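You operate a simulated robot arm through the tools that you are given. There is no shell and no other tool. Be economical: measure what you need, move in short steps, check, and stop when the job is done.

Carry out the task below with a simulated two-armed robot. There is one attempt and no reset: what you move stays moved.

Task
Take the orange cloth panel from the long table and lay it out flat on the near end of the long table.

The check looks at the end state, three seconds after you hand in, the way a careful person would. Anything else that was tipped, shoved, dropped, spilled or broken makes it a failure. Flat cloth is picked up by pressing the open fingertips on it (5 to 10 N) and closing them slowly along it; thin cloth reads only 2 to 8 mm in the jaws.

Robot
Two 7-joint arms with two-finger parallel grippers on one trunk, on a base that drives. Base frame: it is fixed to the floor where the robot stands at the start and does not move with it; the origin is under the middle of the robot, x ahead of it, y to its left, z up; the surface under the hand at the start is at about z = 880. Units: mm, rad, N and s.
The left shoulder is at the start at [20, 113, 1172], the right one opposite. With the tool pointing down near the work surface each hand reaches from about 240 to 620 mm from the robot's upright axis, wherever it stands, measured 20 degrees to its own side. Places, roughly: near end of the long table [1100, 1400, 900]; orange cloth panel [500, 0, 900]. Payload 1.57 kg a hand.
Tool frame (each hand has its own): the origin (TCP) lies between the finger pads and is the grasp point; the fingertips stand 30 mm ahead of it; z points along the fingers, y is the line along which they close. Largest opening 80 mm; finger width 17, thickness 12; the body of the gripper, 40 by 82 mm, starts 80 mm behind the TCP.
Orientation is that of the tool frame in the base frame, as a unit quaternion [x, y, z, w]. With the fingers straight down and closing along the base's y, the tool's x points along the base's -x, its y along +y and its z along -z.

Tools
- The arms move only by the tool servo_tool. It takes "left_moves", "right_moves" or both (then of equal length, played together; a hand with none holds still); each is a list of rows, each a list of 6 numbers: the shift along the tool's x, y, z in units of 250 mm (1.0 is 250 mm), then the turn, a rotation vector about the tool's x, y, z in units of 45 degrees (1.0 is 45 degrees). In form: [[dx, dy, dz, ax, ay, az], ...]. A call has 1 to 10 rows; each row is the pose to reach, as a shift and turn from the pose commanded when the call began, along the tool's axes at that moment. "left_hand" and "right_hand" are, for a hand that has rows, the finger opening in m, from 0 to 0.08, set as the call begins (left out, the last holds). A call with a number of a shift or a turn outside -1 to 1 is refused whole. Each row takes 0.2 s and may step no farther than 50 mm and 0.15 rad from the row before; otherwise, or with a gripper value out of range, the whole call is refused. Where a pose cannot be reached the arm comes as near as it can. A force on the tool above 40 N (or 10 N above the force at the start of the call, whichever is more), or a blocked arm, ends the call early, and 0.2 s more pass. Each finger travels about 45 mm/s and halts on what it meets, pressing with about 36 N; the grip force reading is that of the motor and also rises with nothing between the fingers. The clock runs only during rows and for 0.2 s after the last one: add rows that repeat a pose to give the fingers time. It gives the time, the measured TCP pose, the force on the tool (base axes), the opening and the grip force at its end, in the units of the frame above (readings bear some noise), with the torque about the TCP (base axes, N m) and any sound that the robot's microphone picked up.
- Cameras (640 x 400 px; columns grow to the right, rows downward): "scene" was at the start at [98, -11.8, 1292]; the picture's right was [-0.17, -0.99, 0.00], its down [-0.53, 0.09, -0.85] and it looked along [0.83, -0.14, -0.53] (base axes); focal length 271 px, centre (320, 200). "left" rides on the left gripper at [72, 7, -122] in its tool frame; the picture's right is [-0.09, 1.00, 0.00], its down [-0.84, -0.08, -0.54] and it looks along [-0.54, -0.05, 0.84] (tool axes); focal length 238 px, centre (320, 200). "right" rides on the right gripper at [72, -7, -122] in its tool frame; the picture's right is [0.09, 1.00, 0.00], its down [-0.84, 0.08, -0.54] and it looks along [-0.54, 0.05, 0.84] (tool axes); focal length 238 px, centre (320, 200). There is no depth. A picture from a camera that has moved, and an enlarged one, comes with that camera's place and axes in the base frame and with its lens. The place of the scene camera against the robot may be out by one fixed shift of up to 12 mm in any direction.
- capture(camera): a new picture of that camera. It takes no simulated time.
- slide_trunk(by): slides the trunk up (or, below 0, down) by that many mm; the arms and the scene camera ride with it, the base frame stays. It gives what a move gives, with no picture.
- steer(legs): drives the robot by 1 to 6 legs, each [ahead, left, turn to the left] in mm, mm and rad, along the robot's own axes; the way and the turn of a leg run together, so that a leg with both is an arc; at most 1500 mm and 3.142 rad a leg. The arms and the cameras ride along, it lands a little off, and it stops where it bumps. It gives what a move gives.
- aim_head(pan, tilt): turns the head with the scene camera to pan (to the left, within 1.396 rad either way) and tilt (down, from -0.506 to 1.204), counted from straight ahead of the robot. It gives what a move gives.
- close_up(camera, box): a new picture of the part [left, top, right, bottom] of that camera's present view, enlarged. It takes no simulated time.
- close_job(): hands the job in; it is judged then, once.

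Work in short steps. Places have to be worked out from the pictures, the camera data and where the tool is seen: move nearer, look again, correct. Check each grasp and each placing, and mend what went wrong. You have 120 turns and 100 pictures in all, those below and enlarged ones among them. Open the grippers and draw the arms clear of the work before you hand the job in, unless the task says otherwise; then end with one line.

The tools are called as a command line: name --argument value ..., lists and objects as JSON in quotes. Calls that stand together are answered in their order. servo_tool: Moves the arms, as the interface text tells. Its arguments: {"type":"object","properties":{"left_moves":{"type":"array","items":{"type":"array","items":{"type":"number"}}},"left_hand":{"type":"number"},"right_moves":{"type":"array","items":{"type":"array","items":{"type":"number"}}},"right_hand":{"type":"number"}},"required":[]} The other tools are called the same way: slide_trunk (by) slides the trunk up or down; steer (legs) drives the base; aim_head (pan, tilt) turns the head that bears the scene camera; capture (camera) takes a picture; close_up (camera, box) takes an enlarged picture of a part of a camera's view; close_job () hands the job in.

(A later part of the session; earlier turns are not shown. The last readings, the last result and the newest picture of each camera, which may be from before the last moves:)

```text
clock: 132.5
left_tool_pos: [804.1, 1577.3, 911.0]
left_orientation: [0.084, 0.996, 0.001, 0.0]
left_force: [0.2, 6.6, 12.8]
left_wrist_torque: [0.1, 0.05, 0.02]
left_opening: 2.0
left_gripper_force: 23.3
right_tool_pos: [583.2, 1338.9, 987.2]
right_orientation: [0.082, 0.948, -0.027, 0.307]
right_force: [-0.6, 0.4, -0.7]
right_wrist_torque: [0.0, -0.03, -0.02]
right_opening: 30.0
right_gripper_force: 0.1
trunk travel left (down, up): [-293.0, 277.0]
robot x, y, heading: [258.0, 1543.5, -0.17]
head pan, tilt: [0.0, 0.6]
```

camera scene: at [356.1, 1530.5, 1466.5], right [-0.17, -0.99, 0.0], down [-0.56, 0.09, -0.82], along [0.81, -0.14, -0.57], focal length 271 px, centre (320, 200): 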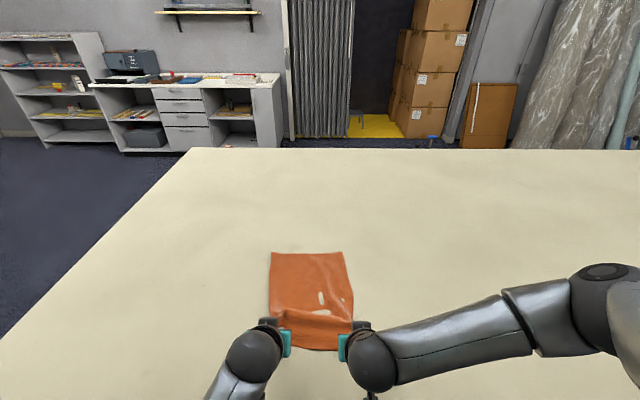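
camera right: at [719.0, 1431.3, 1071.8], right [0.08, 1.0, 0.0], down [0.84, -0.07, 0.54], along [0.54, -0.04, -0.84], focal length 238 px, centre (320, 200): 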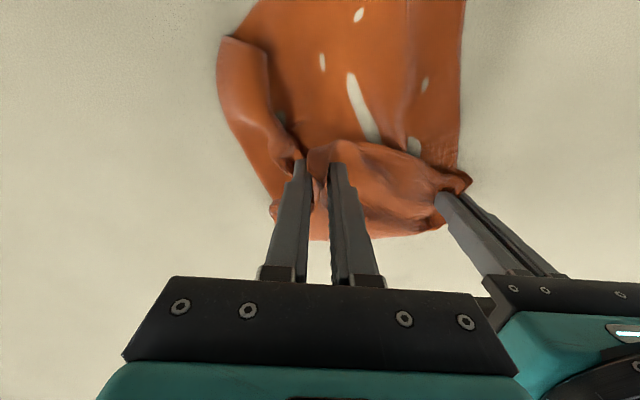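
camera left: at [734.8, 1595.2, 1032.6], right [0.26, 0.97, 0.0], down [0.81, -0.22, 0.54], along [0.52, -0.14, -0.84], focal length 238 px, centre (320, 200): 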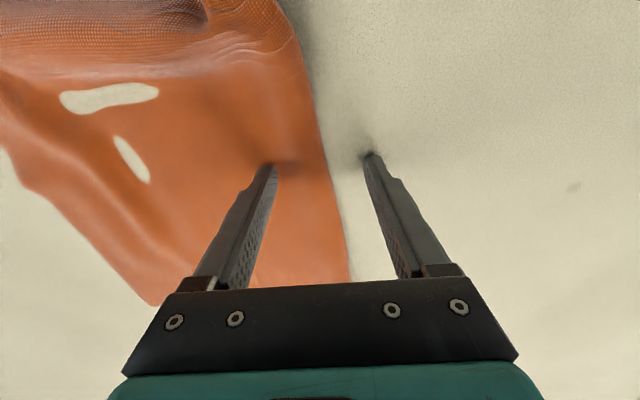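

Gripped at 2.0 mm. I lift 60 mm and look at how the tucked strip hangs.

servo_tool --left_moves '[[0, 0, -0.08, 0, 0, 0], [0, 0, -0.16, 0, 0, 0], [0, 0, -0.24, 0, 0, 0], [0, 0, -0.28, 0, 0, 0]]'

close_up --camera "scene" --box '[220, 190, 420, 350]'

```text
clock: 133.5
left_tool_pos: [803.5, 1576.0, 978.7]
left_orientation: [0.084, 0.996, 0.0, 0.0]
left_force: [0.0, -0.7, 0.2]
left_wrist_torque: [-0.03, 0.0, 0.02]
left_opening: 1.7
left_gripper_force: 23.7
right_tool_pos: [583.6, 1339.7, 987.4]
right_orientation: [0.082, 0.948, -0.027, 0.306]
right_force: [0.6, 0.0, -1.0]
right_wrist_torque: [-0.03, -0.02, 0.0]
right_opening: 30.2
right_gripper_force: 0.1
trunk travel left (down, up): [-293.0, 277.0]
robot x, y, heading: [258.0, 1539.0, -0.167]
head pan, tilt: [0.0, 0.6]
```

```text
2.50 times, centred on (320, 270) of scene
camera zoom: at [355.9, 1530.1, 1356.5], right [-0.17, -0.99, 0.0], down [-0.56, 0.09, -0.83], along [0.81, -0.14, -0.56], focal length 678 px, centre (320, 25)
```

zoom: 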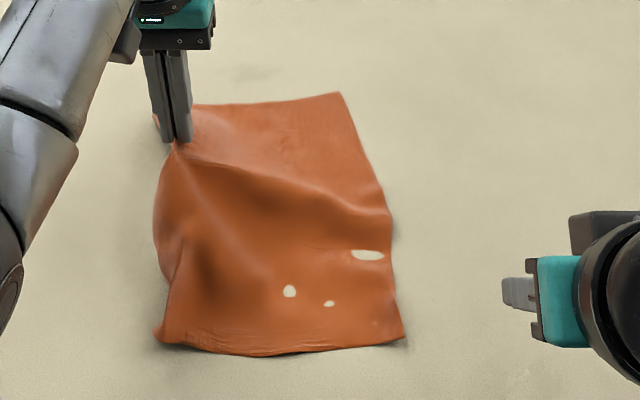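

The left side lifts well. I raise a little more, then move right while lowering, so the tucked strip trails out to the left.

servo_tool --left_moves '[[0, 0, -0.1, 0, 0, 0], [0, 0, -0.2, 0, 0, 0], [0, 0, -0.2, 0, 0, 0], [0, -0.1, -0.1, 0, 0, 0], [0, -0.2, 0.0, 0, 0, 0], [0, -0.3, 0.1, 0, 0, 0], [0, -0.38, 0.2, 0, 0, 0]]'

close_up --camera "scene" --box '[220, 190, 420, 350]'

```text
clock: 135.1
left_tool_pos: [788.6, 1485.1, 929.8]
left_orientation: [0.084, 0.996, 0.001, 0.001]
left_force: [0.4, 0.0, 0.0]
left_wrist_torque: [0.03, 0.01, 0.01]
left_opening: 2.0
left_gripper_force: 23.9
right_tool_pos: [584.7, 1338.8, 987.4]
right_orientation: [0.082, 0.948, -0.027, 0.306]
right_force: [0.1, 1.1, 0.4]
right_wrist_torque: [-0.02, 0.01, -0.02]
right_opening: 30.0
right_gripper_force: 0.0
trunk travel left (down, up): [-293.0, 277.0]
robot x, y, heading: [261.4, 1544.9, -0.167]
head pan, tilt: [0.0, 0.6]
```

```text
2.50 times, centred on (320, 270) of scene
camera zoom: at [355.8, 1529.9, 1356.5], right [-0.17, -0.99, 0.0], down [-0.56, 0.09, -0.83], along [0.81, -0.14, -0.56], focal length 678 px, centre (320, 25)
```

zoom: 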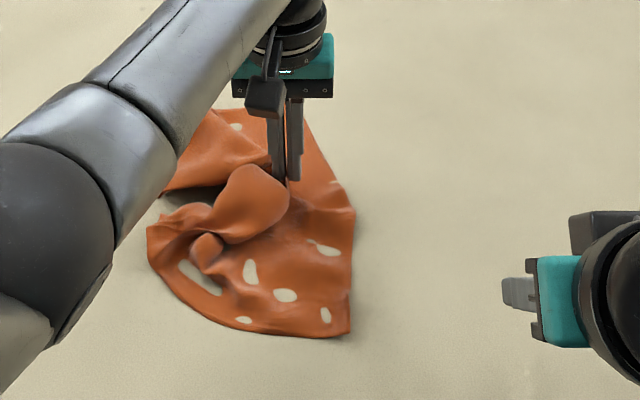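

The strip should now be to the left of the grip. I set the hand down, release, and lift clear to look.

servo_tool --left_moves '[[0, 0, 0.05, 0, 0, 0], [0, 0, 0.05, 0, 0, 0], [0, 0, 0.05, 0, 0, 0], [0, 0, -0.1, 0, 0, 0], [0, 0, -0.25, 0, 0, 0], [0, 0.15, -0.35, 0, 0, 0], [0.05, 0.33, -0.4, 0, 0, 0], [0.1, 0.5, -0.4, 0, 0, 0], [0.2, 0.66, -0.4, 0, 0, 0], [0.3, 0.8, -0.4, 0, 0, 0]]' --left_hand 0.03

close_up --camera "scene" --box '[220, 190, 420, 350]'

```text
clock: 137.3
left_tool_pos: [745.9, 1694.2, 1027.7]
left_orientation: [0.085, 0.996, 0.0, 0.0]
left_force: [0.3, 0.7, 0.3]
left_wrist_torque: [0.0, 0.02, 0.01]
left_opening: 29.9
left_gripper_force: 0.0
right_tool_pos: [583.2, 1340.1, 987.6]
right_orientation: [0.082, 0.948, -0.026, 0.307]
right_force: [-0.3, -0.5, 0.5]
right_wrist_torque: [-0.02, 0.02, 0.0]
right_opening: 29.9
right_gripper_force: 0.0
trunk travel left (down, up): [-293.0, 277.0]
robot x, y, heading: [257.1, 1536.8, -0.169]
head pan, tilt: [0.0, 0.6]
```

```text
2.50 times, centred on (320, 270) of scene
camera zoom: at [355.6, 1530.9, 1356.5], right [-0.17, -0.99, 0.0], down [-0.56, 0.09, -0.83], along [0.81, -0.14, -0.56], focal length 678 px, centre (320, 25)
```

zoom: 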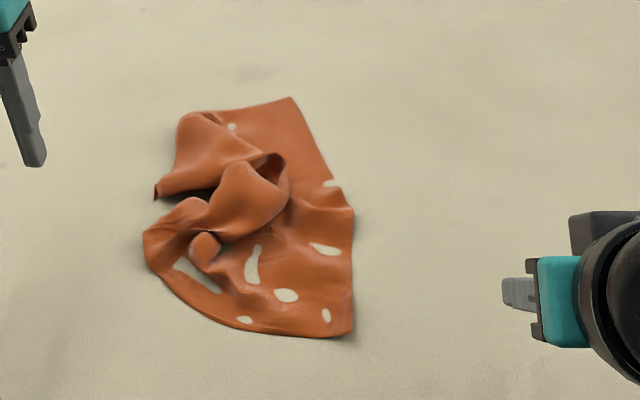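

That crumpled the left half. The right-hand edge is still clean and single-layer, so I'll pick the cloth up by that whole edge: left hand near its far corner, right hand near its near corner. Gravity will then drop the tucked strip free for another sweep lay. First, the left hand.

servo_tool --left_moves '[[-0.1, -0.1, 0, 0, -0.055, 0], [-0.2, -0.2, 0, 0, -0.11, 0], [-0.3, -0.3, 0, 0, -0.165, 0], [-0.4, -0.4, 0, 0, -0.22, 0], [-0.5, -0.5, 0, 0, -0.28, 0], [-0.58, -0.6, 0.02, 0, -0.335, 0], [-0.63, -0.71, 0.1, 0, -0.39, 0], [-0.652, -0.808, 0.22, 0, -0.445, 0], [-0.652, -0.808, 0.36, 0, -0.445, 0]]' --left_hand 0.06

servo_tool --right_moves '[[-0.02, 0.1, 0.047, 0, 0.16, 0], [-0.045, 0.2, 0.094, 0, 0.32, 0], [-0.07, 0.3, 0.141, 0, 0.48, 0], [-0.09, 0.42, 0.188, 0, 0.64, 0], [-0.11, 0.53, 0.235, 0, 0.8, 0]]' --right_hand 0.06

capture --camera "left"

```text
clock: 139.3
left_tool_pos: [877.0, 1465.7, 939.3]
left_orientation: [0.084, 0.981, -0.015, 0.174]
left_force: [-0.2, -0.8, 0.3]
left_wrist_torque: [0.0, 0.04, 0.01]
left_opening: 59.9
left_gripper_force: 0.2
right_tool_pos: [583.6, 1338.1, 987.1]
right_orientation: [0.082, 0.948, -0.027, 0.306]
right_force: [-0.3, 0.5, -0.6]
right_wrist_torque: [0.02, 0.0, 0.0]
right_opening: 30.1
right_gripper_force: 0.0
trunk travel left (down, up): [-293.0, 277.0]
robot x, y, heading: [259.7, 1546.1, -0.17]
head pan, tilt: [0.0, 0.6]
```

```text
clock: 140.5
left_tool_pos: [876.1, 1466.3, 939.8]
left_orientation: [0.084, 0.981, -0.015, 0.174]
left_force: [-0.1, -0.3, 0.2]
left_wrist_torque: [0.0, -0.04, 0.03]
left_opening: 60.2
left_gripper_force: 0.1
right_tool_pos: [662.5, 1461.1, 957.5]
right_orientation: [0.085, 0.996, 0.001, -0.003]
right_force: [0.2, -0.6, 0.1]
right_wrist_torque: [-0.02, 0.01, 0.0]
right_opening: 60.0
right_gripper_force: 0.0
trunk travel left (down, up): [-293.0, 277.0]
robot x, y, heading: [255.9, 1541.0, -0.167]
head pan, tilt: [0.0, 0.6]
```

```text
6 pictures are left
camera left: at [768.9, 1490.5, 1028.9], right [0.25, 0.97, 0.03], down [0.58, -0.18, 0.8], along [0.77, -0.18, -0.61], focal length 238 px, centre (320, 200)
```

left: 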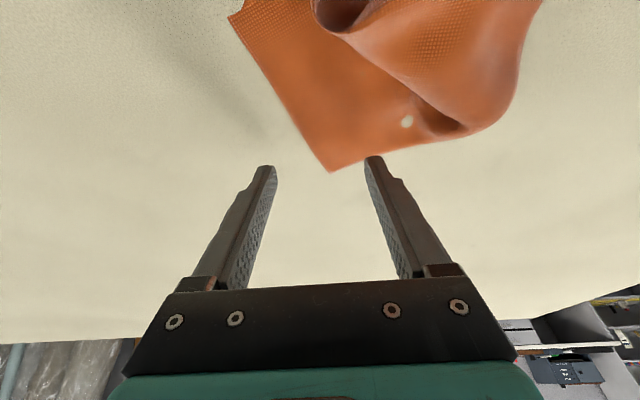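

The far corner is about 30 mm beyond the left fingertips and the edge lies between the fingers. I shift the left 8 mm inward and lower both to light contact.

servo_tool --left_moves '[[0.014, 0.03, 0.04, 0, 0, 0], [0.03, 0.03, 0.082, 0, 0, 0], [0.036, 0.03, 0.1, 0, 0, 0], [0.038, 0.03, 0.106, 0, 0, 0], [0.038, 0.03, 0.106, 0, 0, 0]]' --right_moves '[[0, 0, 0.08, 0, 0, 0], [0, 0, 0.15, 0, 0, 0], [0, 0, 0.175, 0, 0, 0], [0, 0, 0.183, 0, 0, 0], [0, 0, 0.183, 0, 0, 0]]'

```text
clock: 141.7
left_tool_pos: [874.5, 1474.0, 912.5]
left_orientation: [0.083, 0.981, -0.014, 0.174]
left_force: [0.9, 1.4, 4.3]
left_wrist_torque: [0.12, -0.04, -0.03]
left_opening: 60.5
left_gripper_force: 0.7
right_tool_pos: [663.4, 1460.2, 911.4]
right_orientation: [0.087, 0.996, 0.001, 0.0]
right_force: [0.7, -1.8, 7.9]
right_wrist_torque: [0.23, 0.02, 0.0]
right_opening: 58.8
right_gripper_force: 0.2
trunk travel left (down, up): [-293.0, 277.0]
robot x, y, heading: [259.0, 1547.0, -0.168]
head pan, tilt: [0.0, 0.6]
```

Both are in light contact (4 N and 8 N). I lower the left 0.7 mm and close both in steps.

servo_tool --left_moves '[[0.001, 0, 0.003, 0, 0, 0], [0.001, 0, 0.003, 0, 0, 0]]' --right_moves '[[0, 0, 0, 0, 0, 0], [0, 0, 0, 0, 0, 0]]' --left_hand 0.048 --right_hand 0.048

servo_tool --left_moves '[[0, 0, 0, 0, 0, 0], [0, 0, 0, 0, 0, 0]]' --right_moves '[[0, 0, 0, 0, 0, 0], [0, 0, 0, 0, 0, 0]]' --left_hand 0.036 --right_hand 0.036

servo_tool --left_moves '[[0, 0, 0, 0, 0, 0], [0, 0, 0, 0, 0, 0]]' --right_moves '[[0, 0, 0, 0, 0, 0], [0, 0, 0, 0, 0, 0]]' --left_hand 0.024 --right_hand 0.024

servo_tool --left_moves '[[0, 0, 0, 0, 0, 0], [0, 0, 0, 0, 0, 0]]' --right_moves '[[0, 0, 0, 0, 0, 0], [0, 0, 0, 0, 0, 0]]' --left_hand 0.012 --right_hand 0.012

servo_tool --left_moves '[[0, 0, 0, 0, 0, 0], [0, 0, 0, 0, 0, 0]]' --right_moves '[[0, 0, 0, 0, 0, 0], [0, 0, 0, 0, 0, 0]]' --left_hand 0.0 --right_hand 0.0

```text
clock: 142.3
left_tool_pos: [874.4, 1475.9, 912.3]
left_orientation: [0.084, 0.981, -0.015, 0.174]
left_force: [1.4, 2.6, 7.0]
left_wrist_torque: [0.24, -0.06, -0.03]
left_opening: 50.5
left_gripper_force: 1.0
right_tool_pos: [663.2, 1462.3, 911.5]
right_orientation: [0.086, 0.996, 0.001, -0.001]
right_force: [2.1, 3.3, 9.9]
right_wrist_torque: [0.46, -0.07, -0.07]
right_opening: 51.4
right_gripper_force: 1.5
trunk travel left (down, up): [-293.0, 277.0]
robot x, y, heading: [259.8, 1546.2, -0.168]
head pan, tilt: [0.0, 0.6]
```

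```text
clock: 142.9
left_tool_pos: [874.3, 1474.5, 912.0]
left_orientation: [0.083, 0.981, -0.015, 0.174]
left_force: [0.7, 1.4, 6.9]
left_wrist_torque: [0.16, -0.08, -0.02]
left_opening: 36.6
left_gripper_force: 0.7
right_tool_pos: [662.9, 1461.1, 911.8]
right_orientation: [0.086, 0.996, 0.001, -0.001]
right_force: [1.3, 5.4, 12.3]
right_wrist_torque: [0.47, -0.07, -0.05]
right_opening: 40.6
right_gripper_force: 2.4
trunk travel left (down, up): [-293.0, 277.0]
robot x, y, heading: [258.5, 1545.9, -0.17]
head pan, tilt: [0.0, 0.6]
```

```text
clock: 143.5
left_tool_pos: [874.8, 1474.2, 912.1]
left_orientation: [0.084, 0.981, -0.015, 0.174]
left_force: [1.0, 3.6, 9.6]
left_wrist_torque: [0.24, -0.08, 0.0]
left_opening: 24.8
left_gripper_force: 2.1
right_tool_pos: [663.1, 1459.0, 910.8]
right_orientation: [0.087, 0.996, 0.001, 0.0]
right_force: [-0.5, 4.8, 15.0]
right_wrist_torque: [0.43, 0.1, 0.03]
right_opening: 24.8
right_gripper_force: 2.1
trunk travel left (down, up): [-293.0, 277.0]
robot x, y, heading: [259.1, 1542.8, -0.168]
head pan, tilt: [0.0, 0.6]
```

```text
clock: 144.1
left_tool_pos: [874.8, 1473.3, 912.3]
left_orientation: [0.084, 0.981, -0.017, 0.174]
left_force: [0.5, 0.3, 9.0]
left_wrist_torque: [0.09, -0.08, -0.02]
left_opening: 13.0
left_gripper_force: 0.1
right_tool_pos: [662.7, 1459.4, 909.8]
right_orientation: [0.087, 0.996, 0.0, -0.001]
right_force: [-0.1, 0.2, 18.7]
right_wrist_torque: [0.23, 0.08, 0.0]
right_opening: 12.8
right_gripper_force: 0.7
trunk travel left (down, up): [-293.0, 277.0]
robot x, y, heading: [258.4, 1542.7, -0.174]
head pan, tilt: [0.0, 0.6]
```

```text
clock: 144.7
left_tool_pos: [875.1, 1475.1, 911.7]
left_orientation: [0.083, 0.981, -0.015, 0.174]
left_force: [-0.2, 3.4, 10.6]
left_wrist_torque: [0.13, -0.02, 0.03]
left_opening: 2.2
left_gripper_force: 23.9
right_tool_pos: [662.7, 1461.5, 911.8]
right_orientation: [0.087, 0.996, 0.001, 0.0]
right_force: [3.1, 5.2, 13.6]
right_wrist_torque: [0.23, -0.07, -0.03]
right_opening: 1.8
right_gripper_force: 23.5
trunk travel left (down, up): [-293.0, 277.0]
robot x, y, heading: [259.6, 1541.7, -0.168]
head pan, tilt: [0.0, 0.6]
```

Both grips hold (2.2 and 1.8 mm). I lift 265 mm with the trunk and swing the held edge square to the robot, left hand to the left and right hand to the right.

slide_trunk --by 265

servo_tool --left_moves '[[0.039, 0.056, -0.014, 0, 0, 0], [0.078, 0.112, -0.028, 0, 0, 0], [0.117, 0.168, -0.042, 0, 0, 0], [0.156, 0.224, -0.057, 0, 0, 0], [0.195, 0.28, -0.071, 0, 0, 0]]' --right_moves '[[-0.118, -0.076, 0, 0, -0.08, 0], [-0.237, -0.152, 0, 0, -0.16, 0], [-0.355, -0.228, 0, 0, -0.24, 0], [-0.474, -0.304, 0, 0, -0.34, 0], [-0.592, -0.38, 0, 0, -0.44, 0]]'

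close_up --camera "scene" --box '[180, 110, 460, 330]'

```text
clock: 147.4
left_tool_pos: [875.5, 1473.6, 1174.9]
left_orientation: [0.083, 0.981, -0.015, 0.173]
left_force: [0.3, -0.1, -0.1]
left_wrist_torque: [-0.01, 0.0, 0.02]
left_opening: 2.0
left_gripper_force: 23.5
right_tool_pos: [665.0, 1458.9, 1176.2]
right_orientation: [0.086, 0.996, 0.001, -0.002]
right_force: [0.3, 0.9, 0.4]
right_wrist_torque: [-0.01, 0.03, -0.02]
right_opening: 1.8
right_gripper_force: 23.4
trunk travel left (down, up): [-558.0, 12.0]
robot x, y, heading: [261.4, 1545.5, -0.172]
head pan, tilt: [0.0, 0.6]
```

```text
clock: 148.6
left_tool_pos: [887.9, 1513.9, 1166.2]
left_orientation: [0.084, 0.981, -0.015, 0.173]
left_force: [0.3, -1.1, -0.3]
left_wrist_torque: [0.01, -0.01, -0.01]
left_opening: 2.1
left_gripper_force: 23.5
left hand out of reach, approached as far as the arm can: row 1, 2, 3, 4, 5
right_tool_pos: [791.4, 1338.8, 1175.1]
right_orientation: [0.085, 0.982, -0.015, 0.169]
right_force: [-0.5, -0.4, -0.2]
right_wrist_torque: [0.02, -0.02, 0.0]
right_opening: 2.0
right_gripper_force: 23.3
trunk travel left (down, up): [-558.0, 12.0]
robot x, y, heading: [259.2, 1546.9, -0.163]
head pan, tilt: [0.0, 0.6]
```

```text
1.82 times, centred on (320, 220) of scene
camera zoom: at [356.0, 1529.5, 1621.5], right [-0.17, -0.99, 0.0], down [-0.56, 0.1, -0.82], along [0.81, -0.14, -0.57], focal length 493 px, centre (320, 164)
```

zoom: 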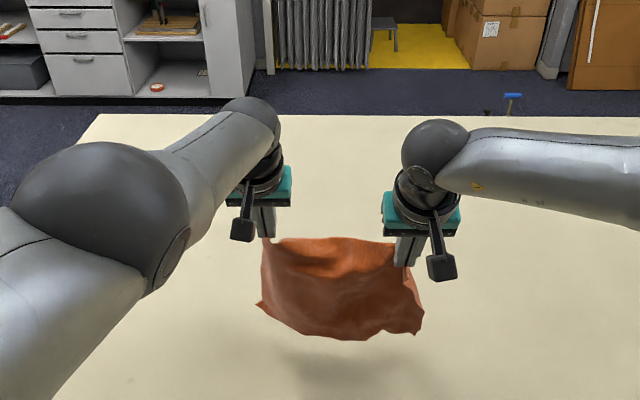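

The sheet now hangs wide and fully open from its edge. I bring the right hand forward level with the left, tilt both to 36° and spread to about 220 mm, then lower the trunk 70 mm.

servo_tool --left_moves '[[0, 0, 0, 0, -0.09, 0], [0, 0, 0, 0, -0.18, 0], [0, 0, 0, 0, -0.27, 0], [0, 0, 0, 0, -0.36, 0]]' --right_moves '[[-0.061, -0.03, 0.022, 0, -0.09, 0], [-0.122, -0.06, 0.044, 0, -0.18, 0], [-0.183, -0.09, 0.067, 0, -0.27, 0], [-0.244, -0.12, 0.089, 0, -0.36, 0]]'

slide_trunk --by -68

```text
clock: 149.6
left_tool_pos: [926.1, 1503.8, 1155.3]
left_orientation: [0.08, 0.947, -0.025, 0.309]
left_force: [0.4, 0.1, -0.4]
left_wrist_torque: [0.0, -0.02, 0.0]
left_opening: 1.7
left_gripper_force: 23.7
left hand out of reach, approached as far as the arm can: row 1, 2, 3, 4
right_tool_pos: [851.5, 1298.7, 1174.2]
right_orientation: [0.083, 0.948, -0.026, 0.307]
right_force: [0.0, 0.2, 0.3]
right_wrist_torque: [0.04, -0.01, 0.04]
right_opening: 1.9
right_gripper_force: 23.9
trunk travel left (down, up): [-558.0, 12.0]
robot x, y, heading: [254.7, 1544.0, -0.169]
head pan, tilt: [0.0, 0.6]
```

```text
clock: 150.7
left_tool_pos: [925.3, 1503.4, 1087.3]
left_orientation: [0.081, 0.947, -0.026, 0.31]
left_force: [-1.1, 0.1, 0.2]
left_wrist_torque: [-0.01, 0.05, 0.0]
left_opening: 1.8
left_gripper_force: 24.2
right_tool_pos: [851.7, 1300.2, 1105.9]
right_orientation: [0.083, 0.948, -0.027, 0.306]
right_force: [-0.5, -0.2, 0.1]
right_wrist_torque: [-0.03, 0.01, -0.01]
right_opening: 1.5
right_gripper_force: 24.0
trunk travel left (down, up): [-490.0, 80.0]
robot x, y, heading: [255.8, 1547.1, -0.17]
head pan, tilt: [0.0, 0.6]
```

Both hold and the hem is at the table. I run the same back-and-down sweep, levelling the right hand with the left on the way, and look.

servo_tool --left_moves '[[0.149, 0, -0.094, 0, 0, 0], [0.302, 0, -0.17, 0, 0, 0], [0.459, 0, -0.225, 0, 0, 0], [0.617, 0, -0.26, 0, 0, 0], [0.763, 0, -0.277, 0, 0, 0], [0.888, 0, -0.275, 0, 0, 0]]' --right_moves '[[0.136, 0, -0.069, 0, 0, 0], [0.275, 0, -0.121, 0, 0, 0], [0.419, 0, -0.151, 0, 0, 0], [0.563, 0, -0.162, 0, 0, 0], [0.695, 0, -0.154, 0, 0, 0], [0.808, 0, -0.127, 0, 0, 0]]'

close_up --camera "scene" --box '[180, 160, 460, 380]'

```text
clock: 152.1
left_tool_pos: [817.1, 1475.0, 925.0]
left_orientation: [0.08, 0.947, -0.026, 0.31]
left_force: [-0.2, -1.1, -0.1]
left_wrist_torque: [-0.02, -0.01, 0.02]
left_opening: 2.0
left_gripper_force: 24.2
left hand out of reach, approached as far as the arm can: row 1, 2, 3, 4, 5, 6
right_tool_pos: [670.1, 1331.7, 1014.7]
right_orientation: [0.083, 0.948, -0.027, 0.306]
right_force: [0.3, 0.2, -0.3]
right_wrist_torque: [0.02, 0.0, 0.0]
right_opening: 1.6
right_gripper_force: 23.5
trunk travel left (down, up): [-490.0, 80.0]
robot x, y, heading: [259.4, 1542.9, -0.169]
head pan, tilt: [0.0, 0.6]
```

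```text
1.82 times, centred on (320, 270) of scene
camera zoom: at [354.9, 1529.7, 1553.6], right [-0.17, -0.99, 0.0], down [-0.56, 0.09, -0.83], along [0.81, -0.14, -0.56], focal length 493 px, centre (320, 73)
```

zoom: 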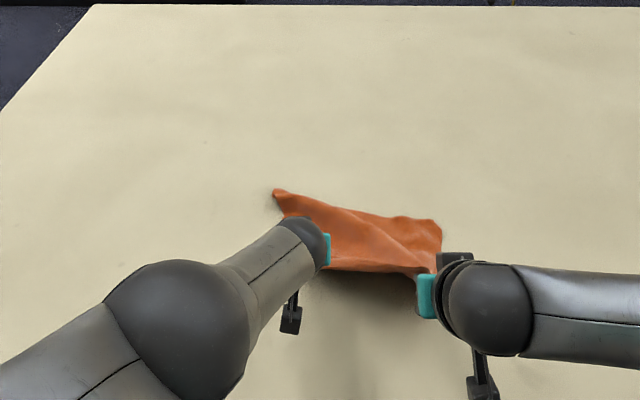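

The left arm got stuck in a joint-limited pose and dipped low, while the right followed. Untilting freed it before, so I untilt the left while moving it back, up and left.

servo_tool --left_moves '[[0.0, 0.03, -0.06, 0, 0.16, 0], [0.03, 0.07, -0.12, 0, 0.32, 0], [0.06, 0.11, -0.18, 0, 0.48, 0], [0.1, 0.15, -0.24, 0, 0.64, 0], [0.14, 0.19, -0.28, 0, 0.78, 0]]'

```text
clock: 153.3
left_tool_pos: [769.2, 1533.4, 957.9]
left_orientation: [0.084, 0.996, 0.0, 0.008]
left_force: [-1.6, -1.6, 0.9]
left_wrist_torque: [0.0, 0.01, 0.03]
left_opening: 1.9
left_gripper_force: 23.4
left hand out of reach, approached as far as the arm can: row 1, 2, 3, 4, 5
right_tool_pos: [671.8, 1332.8, 1013.7]
right_orientation: [0.082, 0.948, -0.025, 0.306]
right_force: [-0.7, 2.0, -0.8]
right_wrist_torque: [-0.03, -0.01, 0.03]
right_opening: 1.7
right_gripper_force: 23.1
trunk travel left (down, up): [-490.0, 80.0]
robot x, y, heading: [255.6, 1545.1, -0.164]
head pan, tilt: [0.0, 0.6]
```

It is free again and both still hold. I draw the left back level with the right and bring the right down to match.

servo_tool --left_moves '[[0.08, 0, 0, 0, 0, 0], [0.16, 0, 0, 0, 0, 0], [0.26, 0, 0, 0, 0, 0]]' --right_moves '[[0.043, 0, 0.06, 0, 0, 0], [0.086, 0, 0.12, 0, 0, 0], [0.129, 0, 0.178, 0, 0, 0]]'

close_up --camera "scene" --box '[180, 180, 460, 400]'

```text
clock: 154.1
left_tool_pos: [751.2, 1528.6, 930.0]
left_orientation: [0.085, 0.996, -0.001, 0.009]
left_force: [0.3, -1.2, 0.4]
left_wrist_torque: [0.0, -0.01, 0.02]
left_opening: 2.0
left_gripper_force: 23.8
left hand out of reach, approached as far as the arm can: row 1, 2, 3
right_tool_pos: [675.3, 1326.3, 980.0]
right_orientation: [0.083, 0.949, -0.027, 0.304]
right_force: [1.2, 0.4, -0.2]
right_wrist_torque: [0.0, 0.02, 0.01]
right_opening: 1.7
right_gripper_force: 23.1
right hand out of reach, approached as far as the arm can: row 2, 3
trunk travel left (down, up): [-490.0, 80.0]
robot x, y, heading: [258.1, 1540.8, -0.168]
head pan, tilt: [0.0, 0.6]
```

```text
1.82 times, centred on (320, 290) of scene
camera zoom: at [355.5, 1530.0, 1553.5], right [-0.17, -0.99, 0.0], down [-0.56, 0.09, -0.83], along [0.81, -0.14, -0.56], focal length 493 px, centre (320, 36)
```

zoom: 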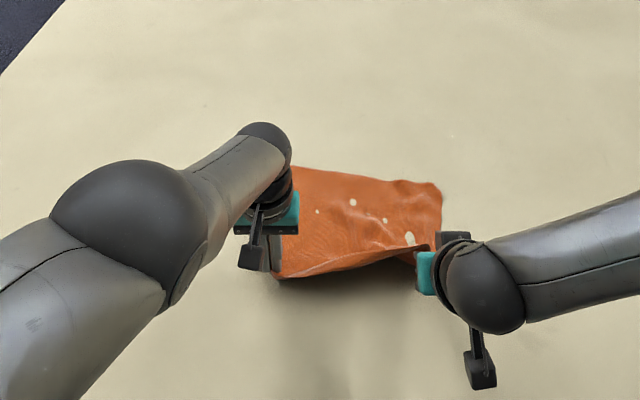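

Both arms are limited because the trunk is high relative to the table. I raise the left by 60 mm and lower the trunk by 62 mm, which brings the right down.

servo_tool --left_moves '[[0, 0, -0.12, 0, 0, 0], [0, 0, -0.24, 0, 0, 0]]'

slide_trunk --by -61

servo_tool --left_moves '[[0.08, 0.02, 0, 0, 0, 0], [0.16, 0.04, 0, 0, 0, 0], [0.24, 0.06, 0, 0, 0, 0]]'

```text
clock: 154.7
left_tool_pos: [775.2, 1519.9, 979.0]
left_orientation: [0.085, 0.996, -0.001, 0.009]
left_force: [-0.4, 0.0, 0.4]
left_wrist_torque: [0.0, 0.0, 0.0]
left_opening: 1.7
left_gripper_force: 24.0
left hand out of reach, approached as far as the arm can: row 1, 2
right_tool_pos: [674.9, 1326.6, 981.3]
right_orientation: [0.083, 0.948, -0.028, 0.305]
right_force: [0.0, 0.9, 0.5]
right_wrist_torque: [0.0, 0.01, 0.01]
right_opening: 2.0
right_gripper_force: 23.8
trunk travel left (down, up): [-490.0, 80.0]
robot x, y, heading: [261.2, 1543.9, -0.167]
head pan, tilt: [0.0, 0.6]
```

```text
clock: 155.7
left_tool_pos: [773.7, 1518.4, 918.2]
left_orientation: [0.085, 0.996, 0.0, 0.009]
left_force: [0.4, 0.8, -0.1]
left_wrist_torque: [-0.02, 0.02, -0.01]
left_opening: 2.2
left_gripper_force: 24.0
right_tool_pos: [675.3, 1326.6, 919.5]
right_orientation: [0.083, 0.949, -0.029, 0.304]
right_force: [0.2, -0.5, 0.3]
right_wrist_torque: [-0.01, -0.01, 0.01]
right_opening: 1.7
right_gripper_force: 23.8
trunk travel left (down, up): [-429.0, 141.0]
robot x, y, heading: [260.6, 1542.5, -0.165]
head pan, tilt: [0.0, 0.6]
```

```text
clock: 156.3
left_tool_pos: [774.9, 1518.3, 912.2]
left_orientation: [0.086, 0.996, -0.003, 0.018]
left_force: [-5.6, 2.3, 12.3]
left_wrist_torque: [0.07, 0.08, -0.02]
left_opening: 2.2
left_gripper_force: 23.5
left hand out of reach, approached as far as the arm can: row 1, 2, 3
right_tool_pos: [674.4, 1326.5, 919.3]
right_orientation: [0.082, 0.948, -0.027, 0.305]
right_force: [-0.5, 0.6, 0.4]
right_wrist_torque: [0.03, 0.03, -0.03]
right_opening: 1.6
right_gripper_force: 24.0
trunk travel left (down, up): [-429.0, 141.0]
robot x, y, heading: [254.8, 1547.7, -0.165]
head pan, tilt: [0.0, 0.6]
stopped in row 3 (left hand): the force on the tool passed its limit at 48 N (the readings are from after the stop); the commanded pose is now the measured one
```

The left arm can't retract further, so I use the base instead. I ease up 4 mm and drive back 60 mm to draw out the slack, with both hands low.

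slide_trunk --by 4

steer --legs '[[-60, 0, 0]]'

capture --camera "scene"

```text
clock: 156.9
left_tool_pos: [773.3, 1517.3, 914.6]
left_orientation: [0.086, 0.996, -0.001, 0.015]
left_force: [-0.2, 0.0, 0.2]
left_wrist_torque: [-0.05, -0.01, 0.02]
left_opening: 1.9
left_gripper_force: 24.2
right_tool_pos: [674.1, 1326.6, 922.5]
right_orientation: [0.083, 0.948, -0.028, 0.305]
right_force: [-0.2, 0.2, 0.7]
right_wrist_torque: [0.02, 0.02, 0.01]
right_opening: 1.5
right_gripper_force: 23.3
trunk travel left (down, up): [-433.0, 137.0]
robot x, y, heading: [256.7, 1544.7, -0.167]
head pan, tilt: [0.0, 0.6]
```

```text
clock: 157.8
left_tool_pos: [715.2, 1528.0, 914.9]
left_orientation: [0.085, 0.996, -0.002, 0.017]
left_force: [-0.2, -0.2, -0.4]
left_wrist_torque: [0.0, -0.05, 0.04]
left_opening: 1.9
left_gripper_force: 23.8
right_tool_pos: [616.2, 1337.0, 923.3]
right_orientation: [0.082, 0.948, -0.028, 0.305]
right_force: [-0.7, -0.5, 0.2]
right_wrist_torque: [0.0, -0.02, 0.04]
right_opening: 1.9
right_gripper_force: 23.7
trunk travel left (down, up): [-433.0, 137.0]
robot x, y, heading: [199.6, 1554.4, -0.167]
head pan, tilt: [0.0, 0.6]
```

```text
2 pictures are left
camera scene: at [295.7, 1540.4, 1496.6], right [-0.17, -0.99, 0.0], down [-0.56, 0.09, -0.83], along [0.81, -0.14, -0.56], focal length 271 px, centre (320, 200)
```

scene: 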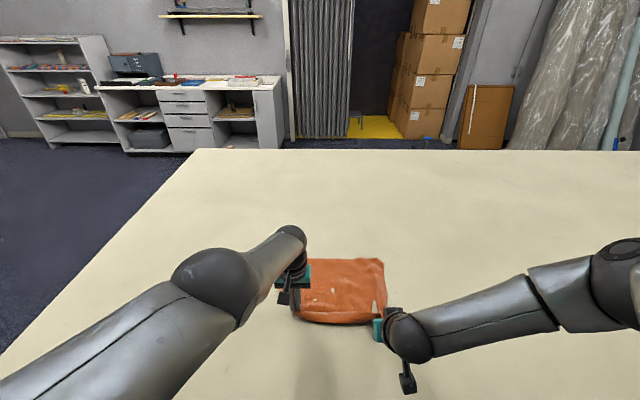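

Much flatter now, with about 45 mm of slack left in depth. I keep the left as an anchor, release the right, and use it closed to press on the hem and draw it outward.

servo_tool --right_moves '[[0.012, 0, 0.016, 0, 0, 0], [0.02, 0, 0.028, 0, 0, 0], [0.02, 0, 0.028, 0, 0, 0], [0.02, 0, 0.028, 0, 0, 0], [-0.06, 0, -0.08, 0, 0, 0], [-0.17, 0, -0.23, 0, 0, 0]]' --right_hand 0.03

servo_tool --right_moves '[[-0.128, 0.012, 0.093, 0, 0, 0], [-0.256, 0.024, 0.186, 0, 0, 0], [-0.384, 0.036, 0.28, 0, 0, 0], [-0.513, 0.048, 0.373, 0, 0, 0], [-0.641, 0.06, 0.466, 0, 0, 0]]' --right_hand 0.0

servo_tool --right_moves '[[0.06, 0, 0.082, 0, 0, 0], [0.12, 0, 0.165, 0, 0, 0], [0.165, 0, 0.227, 0, 0, 0]]'

```text
clock: 159.2
left_tool_pos: [715.7, 1529.3, 913.3]
left_orientation: [0.085, 0.996, -0.002, 0.017]
left_force: [-0.6, 0.5, 0.0]
left_wrist_torque: [0.01, -0.01, 0.0]
left_opening: 2.0
left_gripper_force: 23.5
right_tool_pos: [616.7, 1335.9, 993.3]
right_orientation: [0.083, 0.949, -0.028, 0.303]
right_force: [-0.3, 0.5, 0.4]
right_wrist_torque: [0.0, 0.03, -0.02]
right_opening: 29.8
right_gripper_force: 0.1
right hand out of reach, approached as far as the arm can: row 2, 3, 4
trunk travel left (down, up): [-433.0, 137.0]
robot x, y, heading: [200.8, 1554.7, -0.165]
head pan, tilt: [0.0, 0.6]
```

```text
clock: 160.4
left_tool_pos: [716.4, 1530.4, 914.1]
left_orientation: [0.086, 0.996, -0.003, 0.016]
left_force: [0.4, -0.2, -0.2]
left_wrist_torque: [-0.01, 0.01, -0.02]
left_opening: 1.9
left_gripper_force: 24.0
right_tool_pos: [816.0, 1315.0, 991.9]
right_orientation: [0.082, 0.949, -0.026, 0.304]
right_force: [-0.1, -0.2, -0.2]
right_wrist_torque: [0.0, 0.03, 0.02]
right_opening: 0.0
right_gripper_force: 21.2
trunk travel left (down, up): [-433.0, 137.0]
robot x, y, heading: [202.6, 1553.6, -0.169]
head pan, tilt: [0.0, 0.6]
```

```text
clock: 161.2
left_tool_pos: [716.1, 1529.5, 913.1]
left_orientation: [0.086, 0.996, -0.003, 0.017]
left_force: [0.2, -0.3, -0.1]
left_wrist_torque: [0.0, -0.01, -0.03]
left_opening: 2.3
left_gripper_force: 23.5
right_tool_pos: [804.8, 1315.0, 945.5]
right_orientation: [0.083, 0.949, -0.028, 0.304]
right_force: [-0.4, -0.8, -0.2]
right_wrist_torque: [-0.02, 0.02, -0.02]
right_opening: 0.1
right_gripper_force: 20.9
right hand out of reach, approached as far as the arm can: row 2, 3
trunk travel left (down, up): [-433.0, 137.0]
robot x, y, heading: [199.7, 1554.2, -0.169]
head pan, tilt: [0.0, 0.6]
```

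The right can't go lower at this trunk height. I release the left too, raise both hands clear, and then lower the trunk for comfortable reach.

servo_tool --left_moves '[[0, 0, 0, 0, 0, 0], [0, 0, 0, 0, 0, 0], [0, 0, 0, 0, 0, 0], [0, 0, -0.12, 0, 0, 0], [0, 0, -0.28, 0, 0, 0], [0, 0.05, -0.45, 0, 0, 0], [0.1, 0.12, -0.58, 0, 0, 0], [0.2, 0.2, -0.66, 0, 0, 0]]' --right_moves '[[0, 0, 0, 0, 0, 0], [0, 0, 0, 0, 0, 0], [-0.04, 0, -0.06, 0, 0, 0], [-0.09, 0, -0.12, 0, 0, 0], [-0.14, 0, -0.19, 0, 0, 0], [-0.19, 0, -0.26, 0, 0, 0], [-0.24, 0, -0.33, 0, 0, 0], [-0.29, 0, -0.4, 0, 0, 0]]' --left_hand 0.035

slide_trunk --by -120

steer --legs '[[55, 0, 0]]'

```text
clock: 163.0
left_tool_pos: [777.1, 1551.2, 1051.9]
left_orientation: [0.086, 0.996, -0.002, 0.016]
left_force: [0.3, 0.6, -0.8]
left_wrist_torque: [0.01, 0.0, 0.01]
left_opening: 35.1
left_gripper_force: 0.0
left hand out of reach, approached as far as the arm can: row 4, 5, 6, 7, 8
right_tool_pos: [802.3, 1319.9, 1070.7]
right_orientation: [0.08, 0.949, -0.027, 0.304]
right_force: [0.2, 0.2, 0.6]
right_wrist_torque: [-0.02, 0.0, -0.01]
right_opening: 0.0
right_gripper_force: 20.8
trunk travel left (down, up): [-433.0, 137.0]
robot x, y, heading: [200.4, 1555.3, -0.166]
head pan, tilt: [0.0, 0.6]
```

```text
clock: 164.5
left_tool_pos: [776.7, 1551.1, 931.9]
left_orientation: [0.086, 0.996, -0.001, 0.016]
left_force: [0.8, -0.2, 0.0]
left_wrist_torque: [-0.01, -0.01, -0.01]
left_opening: 35.2
left_gripper_force: 0.0
right_tool_pos: [803.1, 1318.1, 950.8]
right_orientation: [0.083, 0.948, -0.028, 0.305]
right_force: [0.8, 0.9, 0.0]
right_wrist_torque: [0.03, -0.03, -0.03]
right_opening: 0.0
right_gripper_force: 21.4
trunk travel left (down, up): [-313.0, 257.0]
robot x, y, heading: [197.6, 1552.0, -0.167]
head pan, tilt: [0.0, 0.6]
```

```text
clock: 165.5
left_tool_pos: [830.8, 1540.1, 933.2]
left_orientation: [0.086, 0.996, -0.001, 0.015]
left_force: [0.2, -0.1, -0.5]
left_wrist_torque: [-0.02, 0.04, 0.03]
left_opening: 35.1
left_gripper_force: 0.1
right_tool_pos: [857.8, 1308.0, 949.5]
right_orientation: [0.084, 0.948, -0.029, 0.304]
right_force: [0.7, -0.8, -0.9]
right_wrist_torque: [-0.03, 0.0, -0.02]
right_opening: 0.3
right_gripper_force: 21.8
trunk travel left (down, up): [-313.0, 257.0]
robot x, y, heading: [252.5, 1547.9, -0.169]
head pan, tilt: [0.0, 0.6]
```

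I move the left hand back and left, and the right hand up and aside, to clear the view.

servo_tool --left_moves '[[0, 0.08, -0.15, 0, 0, 0], [0.1, 0.2, -0.2, 0, 0, 0], [0.2, 0.32, -0.2, 0, 0, 0], [0.32, 0.44, -0.2, 0, 0, 0], [0.45, 0.54, -0.2, 0, 0, 0]]' --right_moves '[[0.02, -0.05, -0.12, 0, 0, 0], [0.06, -0.15, -0.2, 0, 0, 0], [0.1, -0.28, -0.25, 0, 0, 0], [0.15, -0.42, -0.3, 0, 0, 0], [0.2, -0.56, -0.35, 0, 0, 0]]'

close_up --camera "scene" --box '[210, 200, 450, 380]'

```text
clock: 166.7
left_tool_pos: [862.8, 1681.3, 962.9]
left_orientation: [0.086, 0.996, -0.001, 0.015]
left_force: [0.3, -0.2, -0.2]
left_wrist_torque: [-0.02, -0.03, -0.04]
left_opening: 35.1
left_gripper_force: 0.1
left hand out of reach, approached as far as the arm can: row 1, 2, 3, 4, 5
right_tool_pos: [741.7, 1186.2, 995.0]
right_orientation: [0.082, 0.948, -0.028, 0.305]
right_force: [-0.5, -1.0, 0.2]
right_wrist_torque: [-0.04, 0.03, 0.02]
right_opening: 0.0
right_gripper_force: 21.3
trunk travel left (down, up): [-313.0, 257.0]
robot x, y, heading: [256.6, 1544.3, -0.17]
head pan, tilt: [0.0, 0.6]
```

```text
2.22 times, centred on (330, 290) of scene
camera zoom: at [350.5, 1530.9, 1376.6], right [-0.17, -0.99, 0.0], down [-0.56, 0.1, -0.83], along [0.81, -0.14, -0.56], focal length 603 px, centre (298, 0)
```

zoom: 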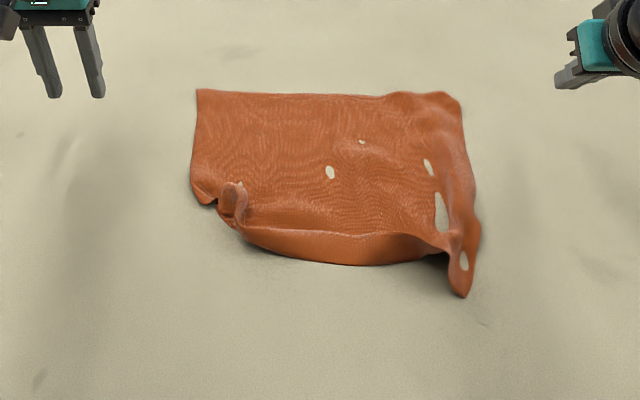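

The far edge is now fully spread (about 310 mm). The near-left corner is still gathered and the near lip is slightly rolled. I anchor the far-left part with the left hand pressed down, then drag the near-left with the right. First, the left anchor.

servo_tool --left_moves '[[-0.02, -0.14, 0, 0, 0, 0], [-0.04, -0.28, 0, 0, 0, 0], [-0.06, -0.42, 0, 0, 0, 0], [-0.06, -0.56, 0, 0, 0, 0], [-0.06, -0.56, 0.1, 0, 0, 0], [-0.06, -0.56, 0.17, 0, 0, 0], [-0.06, -0.56, 0.2, 0, 0, 0]]' --right_moves '[[0, 0, 0, 0, 0.16, 0], [0, 0, 0, 0, 0.32, 0], [0, 0, 0, 0, 0.48, 0], [0, 0, 0, 0, 0.64, 0], [0, 0, 0, 0, 0.79, 0], [0, 0, 0, 0, 0.79, 0], [0, 0, 0, 0, 0.79, 0]]'

```text
clock: 168.3
left_tool_pos: [831.0, 1543.3, 924.4]
left_orientation: [0.086, 0.996, -0.001, 0.016]
left_force: [1.0, 0.1, -1.0]
left_wrist_torque: [0.01, 0.03, 0.0]
left_opening: 35.1
left_gripper_force: 0.0
left hand out of reach, approached as far as the arm can: row 2, 3, 4, 5, 6, 7
right_tool_pos: [743.7, 1186.5, 992.5]
right_orientation: [0.088, 0.996, 0.0, 0.0]
right_force: [-0.6, 0.4, -0.6]
right_wrist_torque: [-0.04, 0.01, 0.01]
right_opening: 0.0
right_gripper_force: 21.4
trunk travel left (down, up): [-313.0, 257.0]
robot x, y, heading: [255.1, 1544.1, -0.171]
head pan, tilt: [0.0, 0.6]
```

The left hovers over the far-left part. I lower the trunk 13 mm so it presses as an anchor, and bring the right hand over the near-left lip.

slide_trunk --by -13

servo_tool --right_moves '[[0.05, 0.15, 0, 0, 0, 0], [0.1, 0.3, 0, 0, 0, 0], [0.15, 0.45, 0, 0, 0, 0], [0.2, 0.6, 0, 0, 0, 0], [0.25, 0.75, 0, 0, 0, 0], [0.3, 0.9, 0, 0, 0, 0]]'

servo_tool --right_moves '[[0.03, 0.15, 0, 0, 0, 0], [0.07, 0.3, 0.02, 0, 0, 0], [0.07, 0.32, 0.12, 0, 0, 0], [0.07, 0.32, 0.22, 0, 0, 0]]'

```text
clock: 168.9
left_tool_pos: [830.9, 1543.3, 910.6]
left_orientation: [0.086, 0.996, -0.001, 0.017]
left_force: [-1.4, 0.7, 8.3]
left_wrist_torque: [0.12, 0.1, 0.05]
left_opening: 35.0
left_gripper_force: 0.0
right_tool_pos: [742.6, 1186.1, 980.4]
right_orientation: [0.088, 0.996, -0.001, 0.0]
right_force: [-0.8, -0.4, 0.4]
right_wrist_torque: [0.0, 0.02, 0.04]
right_opening: 0.1
right_gripper_force: 21.2
trunk travel left (down, up): [-300.0, 270.0]
robot x, y, heading: [252.3, 1545.3, -0.17]
head pan, tilt: [0.0, 0.6]
```

```text
clock: 170.3
left_tool_pos: [830.4, 1542.9, 911.1]
left_orientation: [0.086, 0.996, -0.003, 0.017]
left_force: [2.1, 1.1, 16.1]
left_wrist_torque: [0.11, 0.06, 0.01]
left_opening: 35.2
left_gripper_force: 0.1
right_tool_pos: [708.1, 1423.3, 978.7]
right_orientation: [0.089, 0.996, -0.001, 0.0]
right_force: [0.7, -0.5, -0.5]
right_wrist_torque: [-0.03, 0.01, -0.01]
right_opening: 0.0
right_gripper_force: 20.9
trunk travel left (down, up): [-300.0, 270.0]
robot x, y, heading: [253.9, 1540.7, -0.169]
head pan, tilt: [0.0, 0.6]
```

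```text
clock: 171.3
left_tool_pos: [829.6, 1542.9, 910.8]
left_orientation: [0.086, 0.996, -0.001, 0.017]
left_force: [4.2, 0.8, 16.7]
left_wrist_torque: [0.1, -0.01, -0.05]
left_opening: 35.0
left_gripper_force: 0.0
right_tool_pos: [706.0, 1501.2, 924.7]
right_orientation: [0.088, 0.996, -0.002, 0.0]
right_force: [0.8, 0.1, 0.2]
right_wrist_torque: [0.03, 0.01, -0.01]
right_opening: 0.0
right_gripper_force: 21.7
trunk travel left (down, up): [-300.0, 270.0]
robot x, y, heading: [253.1, 1542.3, -0.171]
head pan, tilt: [0.0, 0.6]
```

The left anchors with 16 N and the right is over the near-left lip. I press and drag it 85 mm toward the robot and slightly left.

servo_tool --right_moves '[[0, 0, 0.035, 0, 0, 0], [0, 0, 0.05, 0, 0, 0], [0, 0, 0.052, 0, 0, 0], [0.06, 0.015, 0.052, 0, 0, 0], [0.12, 0.03, 0.052, 0, 0, 0], [0.18, 0.045, 0.052, 0, 0, 0], [0.24, 0.06, 0.052, 0, 0, 0], [0.3, 0.075, 0.052, 0, 0, 0], [0.34, 0.085, 0.052, 0, 0, 0]]'

```text
clock: 173.3
left_tool_pos: [830.3, 1545.0, 911.0]
left_orientation: [0.086, 0.996, -0.001, 0.016]
left_force: [0.9, 0.7, 16.3]
left_wrist_torque: [0.07, 0.04, -0.11]
left_opening: 35.3
left_gripper_force: 0.0
right_tool_pos: [623.4, 1540.3, 911.3]
right_orientation: [0.088, 0.996, -0.002, 0.002]
right_force: [4.8, -2.2, 11.2]
right_wrist_torque: [-0.11, -0.22, 0.02]
right_opening: 0.1
right_gripper_force: 21.2
trunk travel left (down, up): [-300.0, 270.0]
robot x, y, heading: [255.8, 1545.1, -0.17]
head pan, tilt: [0.0, 0.6]
```

Slid with 11 N. A second stroke from further left: I lift, go forward 88 mm and 25 mm left, press and drag back-left.

servo_tool --right_moves '[[0, 0, -0.14, 0, 0, 0], [-0.12, 0.03, -0.2, 0, 0, 0], [-0.24, 0.07, -0.2, 0, 0, 0], [-0.35, 0.1, -0.14, 0, 0, 0], [-0.35, 0.1, -0.03, 0, 0, 0], [-0.35, 0.1, -0.001, 0, 0, 0], [-0.35, 0.1, 0.0, 0, 0, 0]]'

servo_tool --right_moves '[[0.06, 0.02, 0, 0, 0, 0], [0.12, 0.04, 0, 0, 0, 0], [0.18, 0.06, 0, 0, 0, 0], [0.24, 0.08, 0, 0, 0, 0], [0.3, 0.1, 0, 0, 0, 0], [0.36, 0.12, 0, 0, 0, 0]]'

```text
clock: 174.4
left_tool_pos: [840.3, 1573.2, 911.2]
left_orientation: [0.06, 0.998, 0.001, 0.018]
left_force: [-3.2, -2.3, 9.9]
left_wrist_torque: [-0.34, 0.16, -0.06]
left_opening: 37.4
left_gripper_force: 0.9
right_tool_pos: [720.0, 1537.3, 951.4]
right_orientation: [0.097, 0.995, -0.001, 0.004]
right_force: [-0.2, 0.3, 0.9]
right_wrist_torque: [-0.01, -0.02, 0.0]
right_opening: 0.0
right_gripper_force: 21.7
trunk travel left (down, up): [-300.0, 270.0]
robot x, y, heading: [256.1, 1547.1, -0.17]
head pan, tilt: [0.0, 0.6]
stopped in row 5 (left hand): the force on the tool passed its limit at 48 N (the readings are from after the stop); the commanded pose is now the measured one
```

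```text
clock: 176.0
left_tool_pos: [842.7, 1581.7, 910.9]
left_orientation: [0.053, 0.998, 0.001, 0.019]
left_force: [-4.0, -2.9, 9.0]
left_wrist_torque: [-0.27, 0.15, -0.06]
left_opening: 37.3
left_gripper_force: 1.8
right_tool_pos: [654.3, 1559.2, 951.0]
right_orientation: [0.134, 0.991, -0.006, 0.008]
right_force: [0.1, 0.3, -0.9]
right_wrist_torque: [-0.04, 0.02, -0.01]
right_opening: 0.0
right_gripper_force: 21.5
trunk travel left (down, up): [-300.0, 270.0]
robot x, y, heading: [254.5, 1543.8, -0.17]
head pan, tilt: [0.0, 0.6]
stopped in row 6 (right hand): the arm was blocked; the commanded pose is now the measured one
```

The two arms bumped each other at the wrists. I separate them: the right up and to the right, then the left up.

servo_tool --right_moves '[[0, -0.12, -0.05, 0, 0, 0], [0, -0.28, -0.1, 0, 0, 0], [0.05, -0.46, -0.15, 0, 0, 0], [0.1, -0.64, -0.2, 0, 0, 0], [0.1, -0.82, -0.2, 0, 0, 0]]'

servo_tool --left_moves '[[0, 0, -0.1, 0, 0, 0], [0, 0.02, -0.2, 0, 0, 0], [0, 0.15, -0.25, 0, 0, 0], [0, 0.3, -0.25, 0, 0, 0], [0, 0.45, -0.25, 0, 0, 0]]'

close_up --camera "scene" --box '[210, 200, 450, 380]'

```text
clock: 177.2
left_tool_pos: [841.5, 1580.3, 910.7]
left_orientation: [0.053, 0.998, 0.004, 0.019]
left_force: [1.6, -1.5, 16.5]
left_wrist_torque: [-0.47, 0.11, 0.04]
left_opening: 37.0
left_gripper_force: 1.1
right_tool_pos: [570.7, 1372.1, 1000.5]
right_orientation: [0.133, 0.991, -0.005, 0.009]
right_force: [-0.9, 0.3, 0.0]
right_wrist_torque: [0.0, 0.0, -0.02]
right_opening: 0.0
right_gripper_force: 21.4
trunk travel left (down, up): [-300.0, 270.0]
robot x, y, heading: [257.7, 1542.8, -0.174]
head pan, tilt: [0.0, 0.6]
```

```text
clock: 178.4
left_tool_pos: [847.7, 1694.1, 970.8]
left_orientation: [0.055, 0.998, 0.002, 0.017]
left_force: [0.6, -0.1, 0.2]
left_wrist_torque: [0.02, 0.0, 0.01]
left_opening: 35.3
left_gripper_force: 0.1
right_tool_pos: [570.2, 1372.5, 998.6]
right_orientation: [0.133, 0.991, -0.007, 0.007]
right_force: [0.4, -0.4, 0.0]
right_wrist_torque: [0.0, -0.02, 0.0]
right_opening: 0.0
right_gripper_force: 21.3
trunk travel left (down, up): [-300.0, 270.0]
robot x, y, heading: [254.8, 1542.1, -0.17]
head pan, tilt: [0.0, 0.6]
```

```text
2.22 times, centred on (330, 290) of scene
camera zoom: at [351.0, 1531.0, 1363.5], right [-0.17, -0.99, 0.0], down [-0.56, 0.1, -0.83], along [0.81, -0.14, -0.56], focal length 603 px, centre (298, 0)
```

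zoom: 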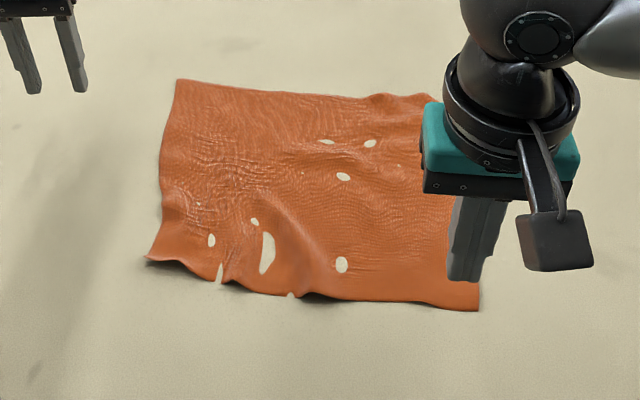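

The cloth is now spread close to its full rectangle, with some ripples near the near-left corner. With the left hand clear, I make one more gentle right-hand stroke there, toward the robot.

servo_tool --right_moves '[[-0.07, 0.16, 0, 0, 0, 0], [-0.14, 0.32, 0, 0, 0, 0], [-0.21, 0.48, 0, 0, 0, 0], [-0.28, 0.64, 0, 0, 0, 0], [-0.347, 0.794, 0, 0, 0, 0], [-0.347, 0.794, 0.14, 0, 0, 0], [-0.347, 0.794, 0.27, 0, 0, 0], [-0.347, 0.794, 0.335, 0, 0, 0]]'

```text
clock: 180.2
left_tool_pos: [847.8, 1690.7, 970.6]
left_orientation: [0.053, 0.998, 0.003, 0.016]
left_force: [-1.2, -0.1, 0.2]
left_wrist_torque: [0.04, -0.04, 0.04]
left_opening: 35.0
left_gripper_force: 0.1
right_tool_pos: [711.8, 1537.8, 918.0]
right_orientation: [0.133, 0.991, -0.005, 0.007]
right_force: [-0.3, -0.1, -0.1]
right_wrist_torque: [0.01, -0.01, -0.02]
right_opening: 0.0
right_gripper_force: 21.4
trunk travel left (down, up): [-300.0, 270.0]
robot x, y, heading: [252.8, 1543.6, -0.173]
head pan, tilt: [0.0, 0.6]
```

In position, 7 mm above contact. I press lightly and stroke back off the near edge.

servo_tool --right_moves '[[0, 0, 0.02, 0, 0, 0], [0, 0, 0.025, 0, 0, 0], [0.05, 0.008, 0.025, 0, 0, 0], [0.1, 0.016, 0.025, 0, 0, 0], [0.15, 0.025, 0.025, 0, 0, 0], [0.2, 0.033, 0.025, 0, 0, 0], [0.25, 0.041, 0.025, 0, 0, 0], [0.306, 0.05, 0.025, 0, 0, 0]]'

```text
clock: 182.0
left_tool_pos: [848.3, 1691.2, 973.3]
left_orientation: [0.054, 0.998, 0.004, 0.017]
left_force: [0.0, -1.2, -1.7]
left_wrist_torque: [0.01, 0.01, 0.02]
left_opening: 35.0
left_gripper_force: 0.1
right_tool_pos: [642.5, 1568.6, 911.3]
right_orientation: [0.135, 0.991, -0.005, 0.01]
right_force: [9.2, -4.8, 24.8]
right_wrist_torque: [-0.04, -0.12, -0.01]
right_opening: 0.2
right_gripper_force: 21.7
trunk travel left (down, up): [-300.0, 270.0]
robot x, y, heading: [254.5, 1547.2, -0.17]
head pan, tilt: [0.0, 0.6]
```

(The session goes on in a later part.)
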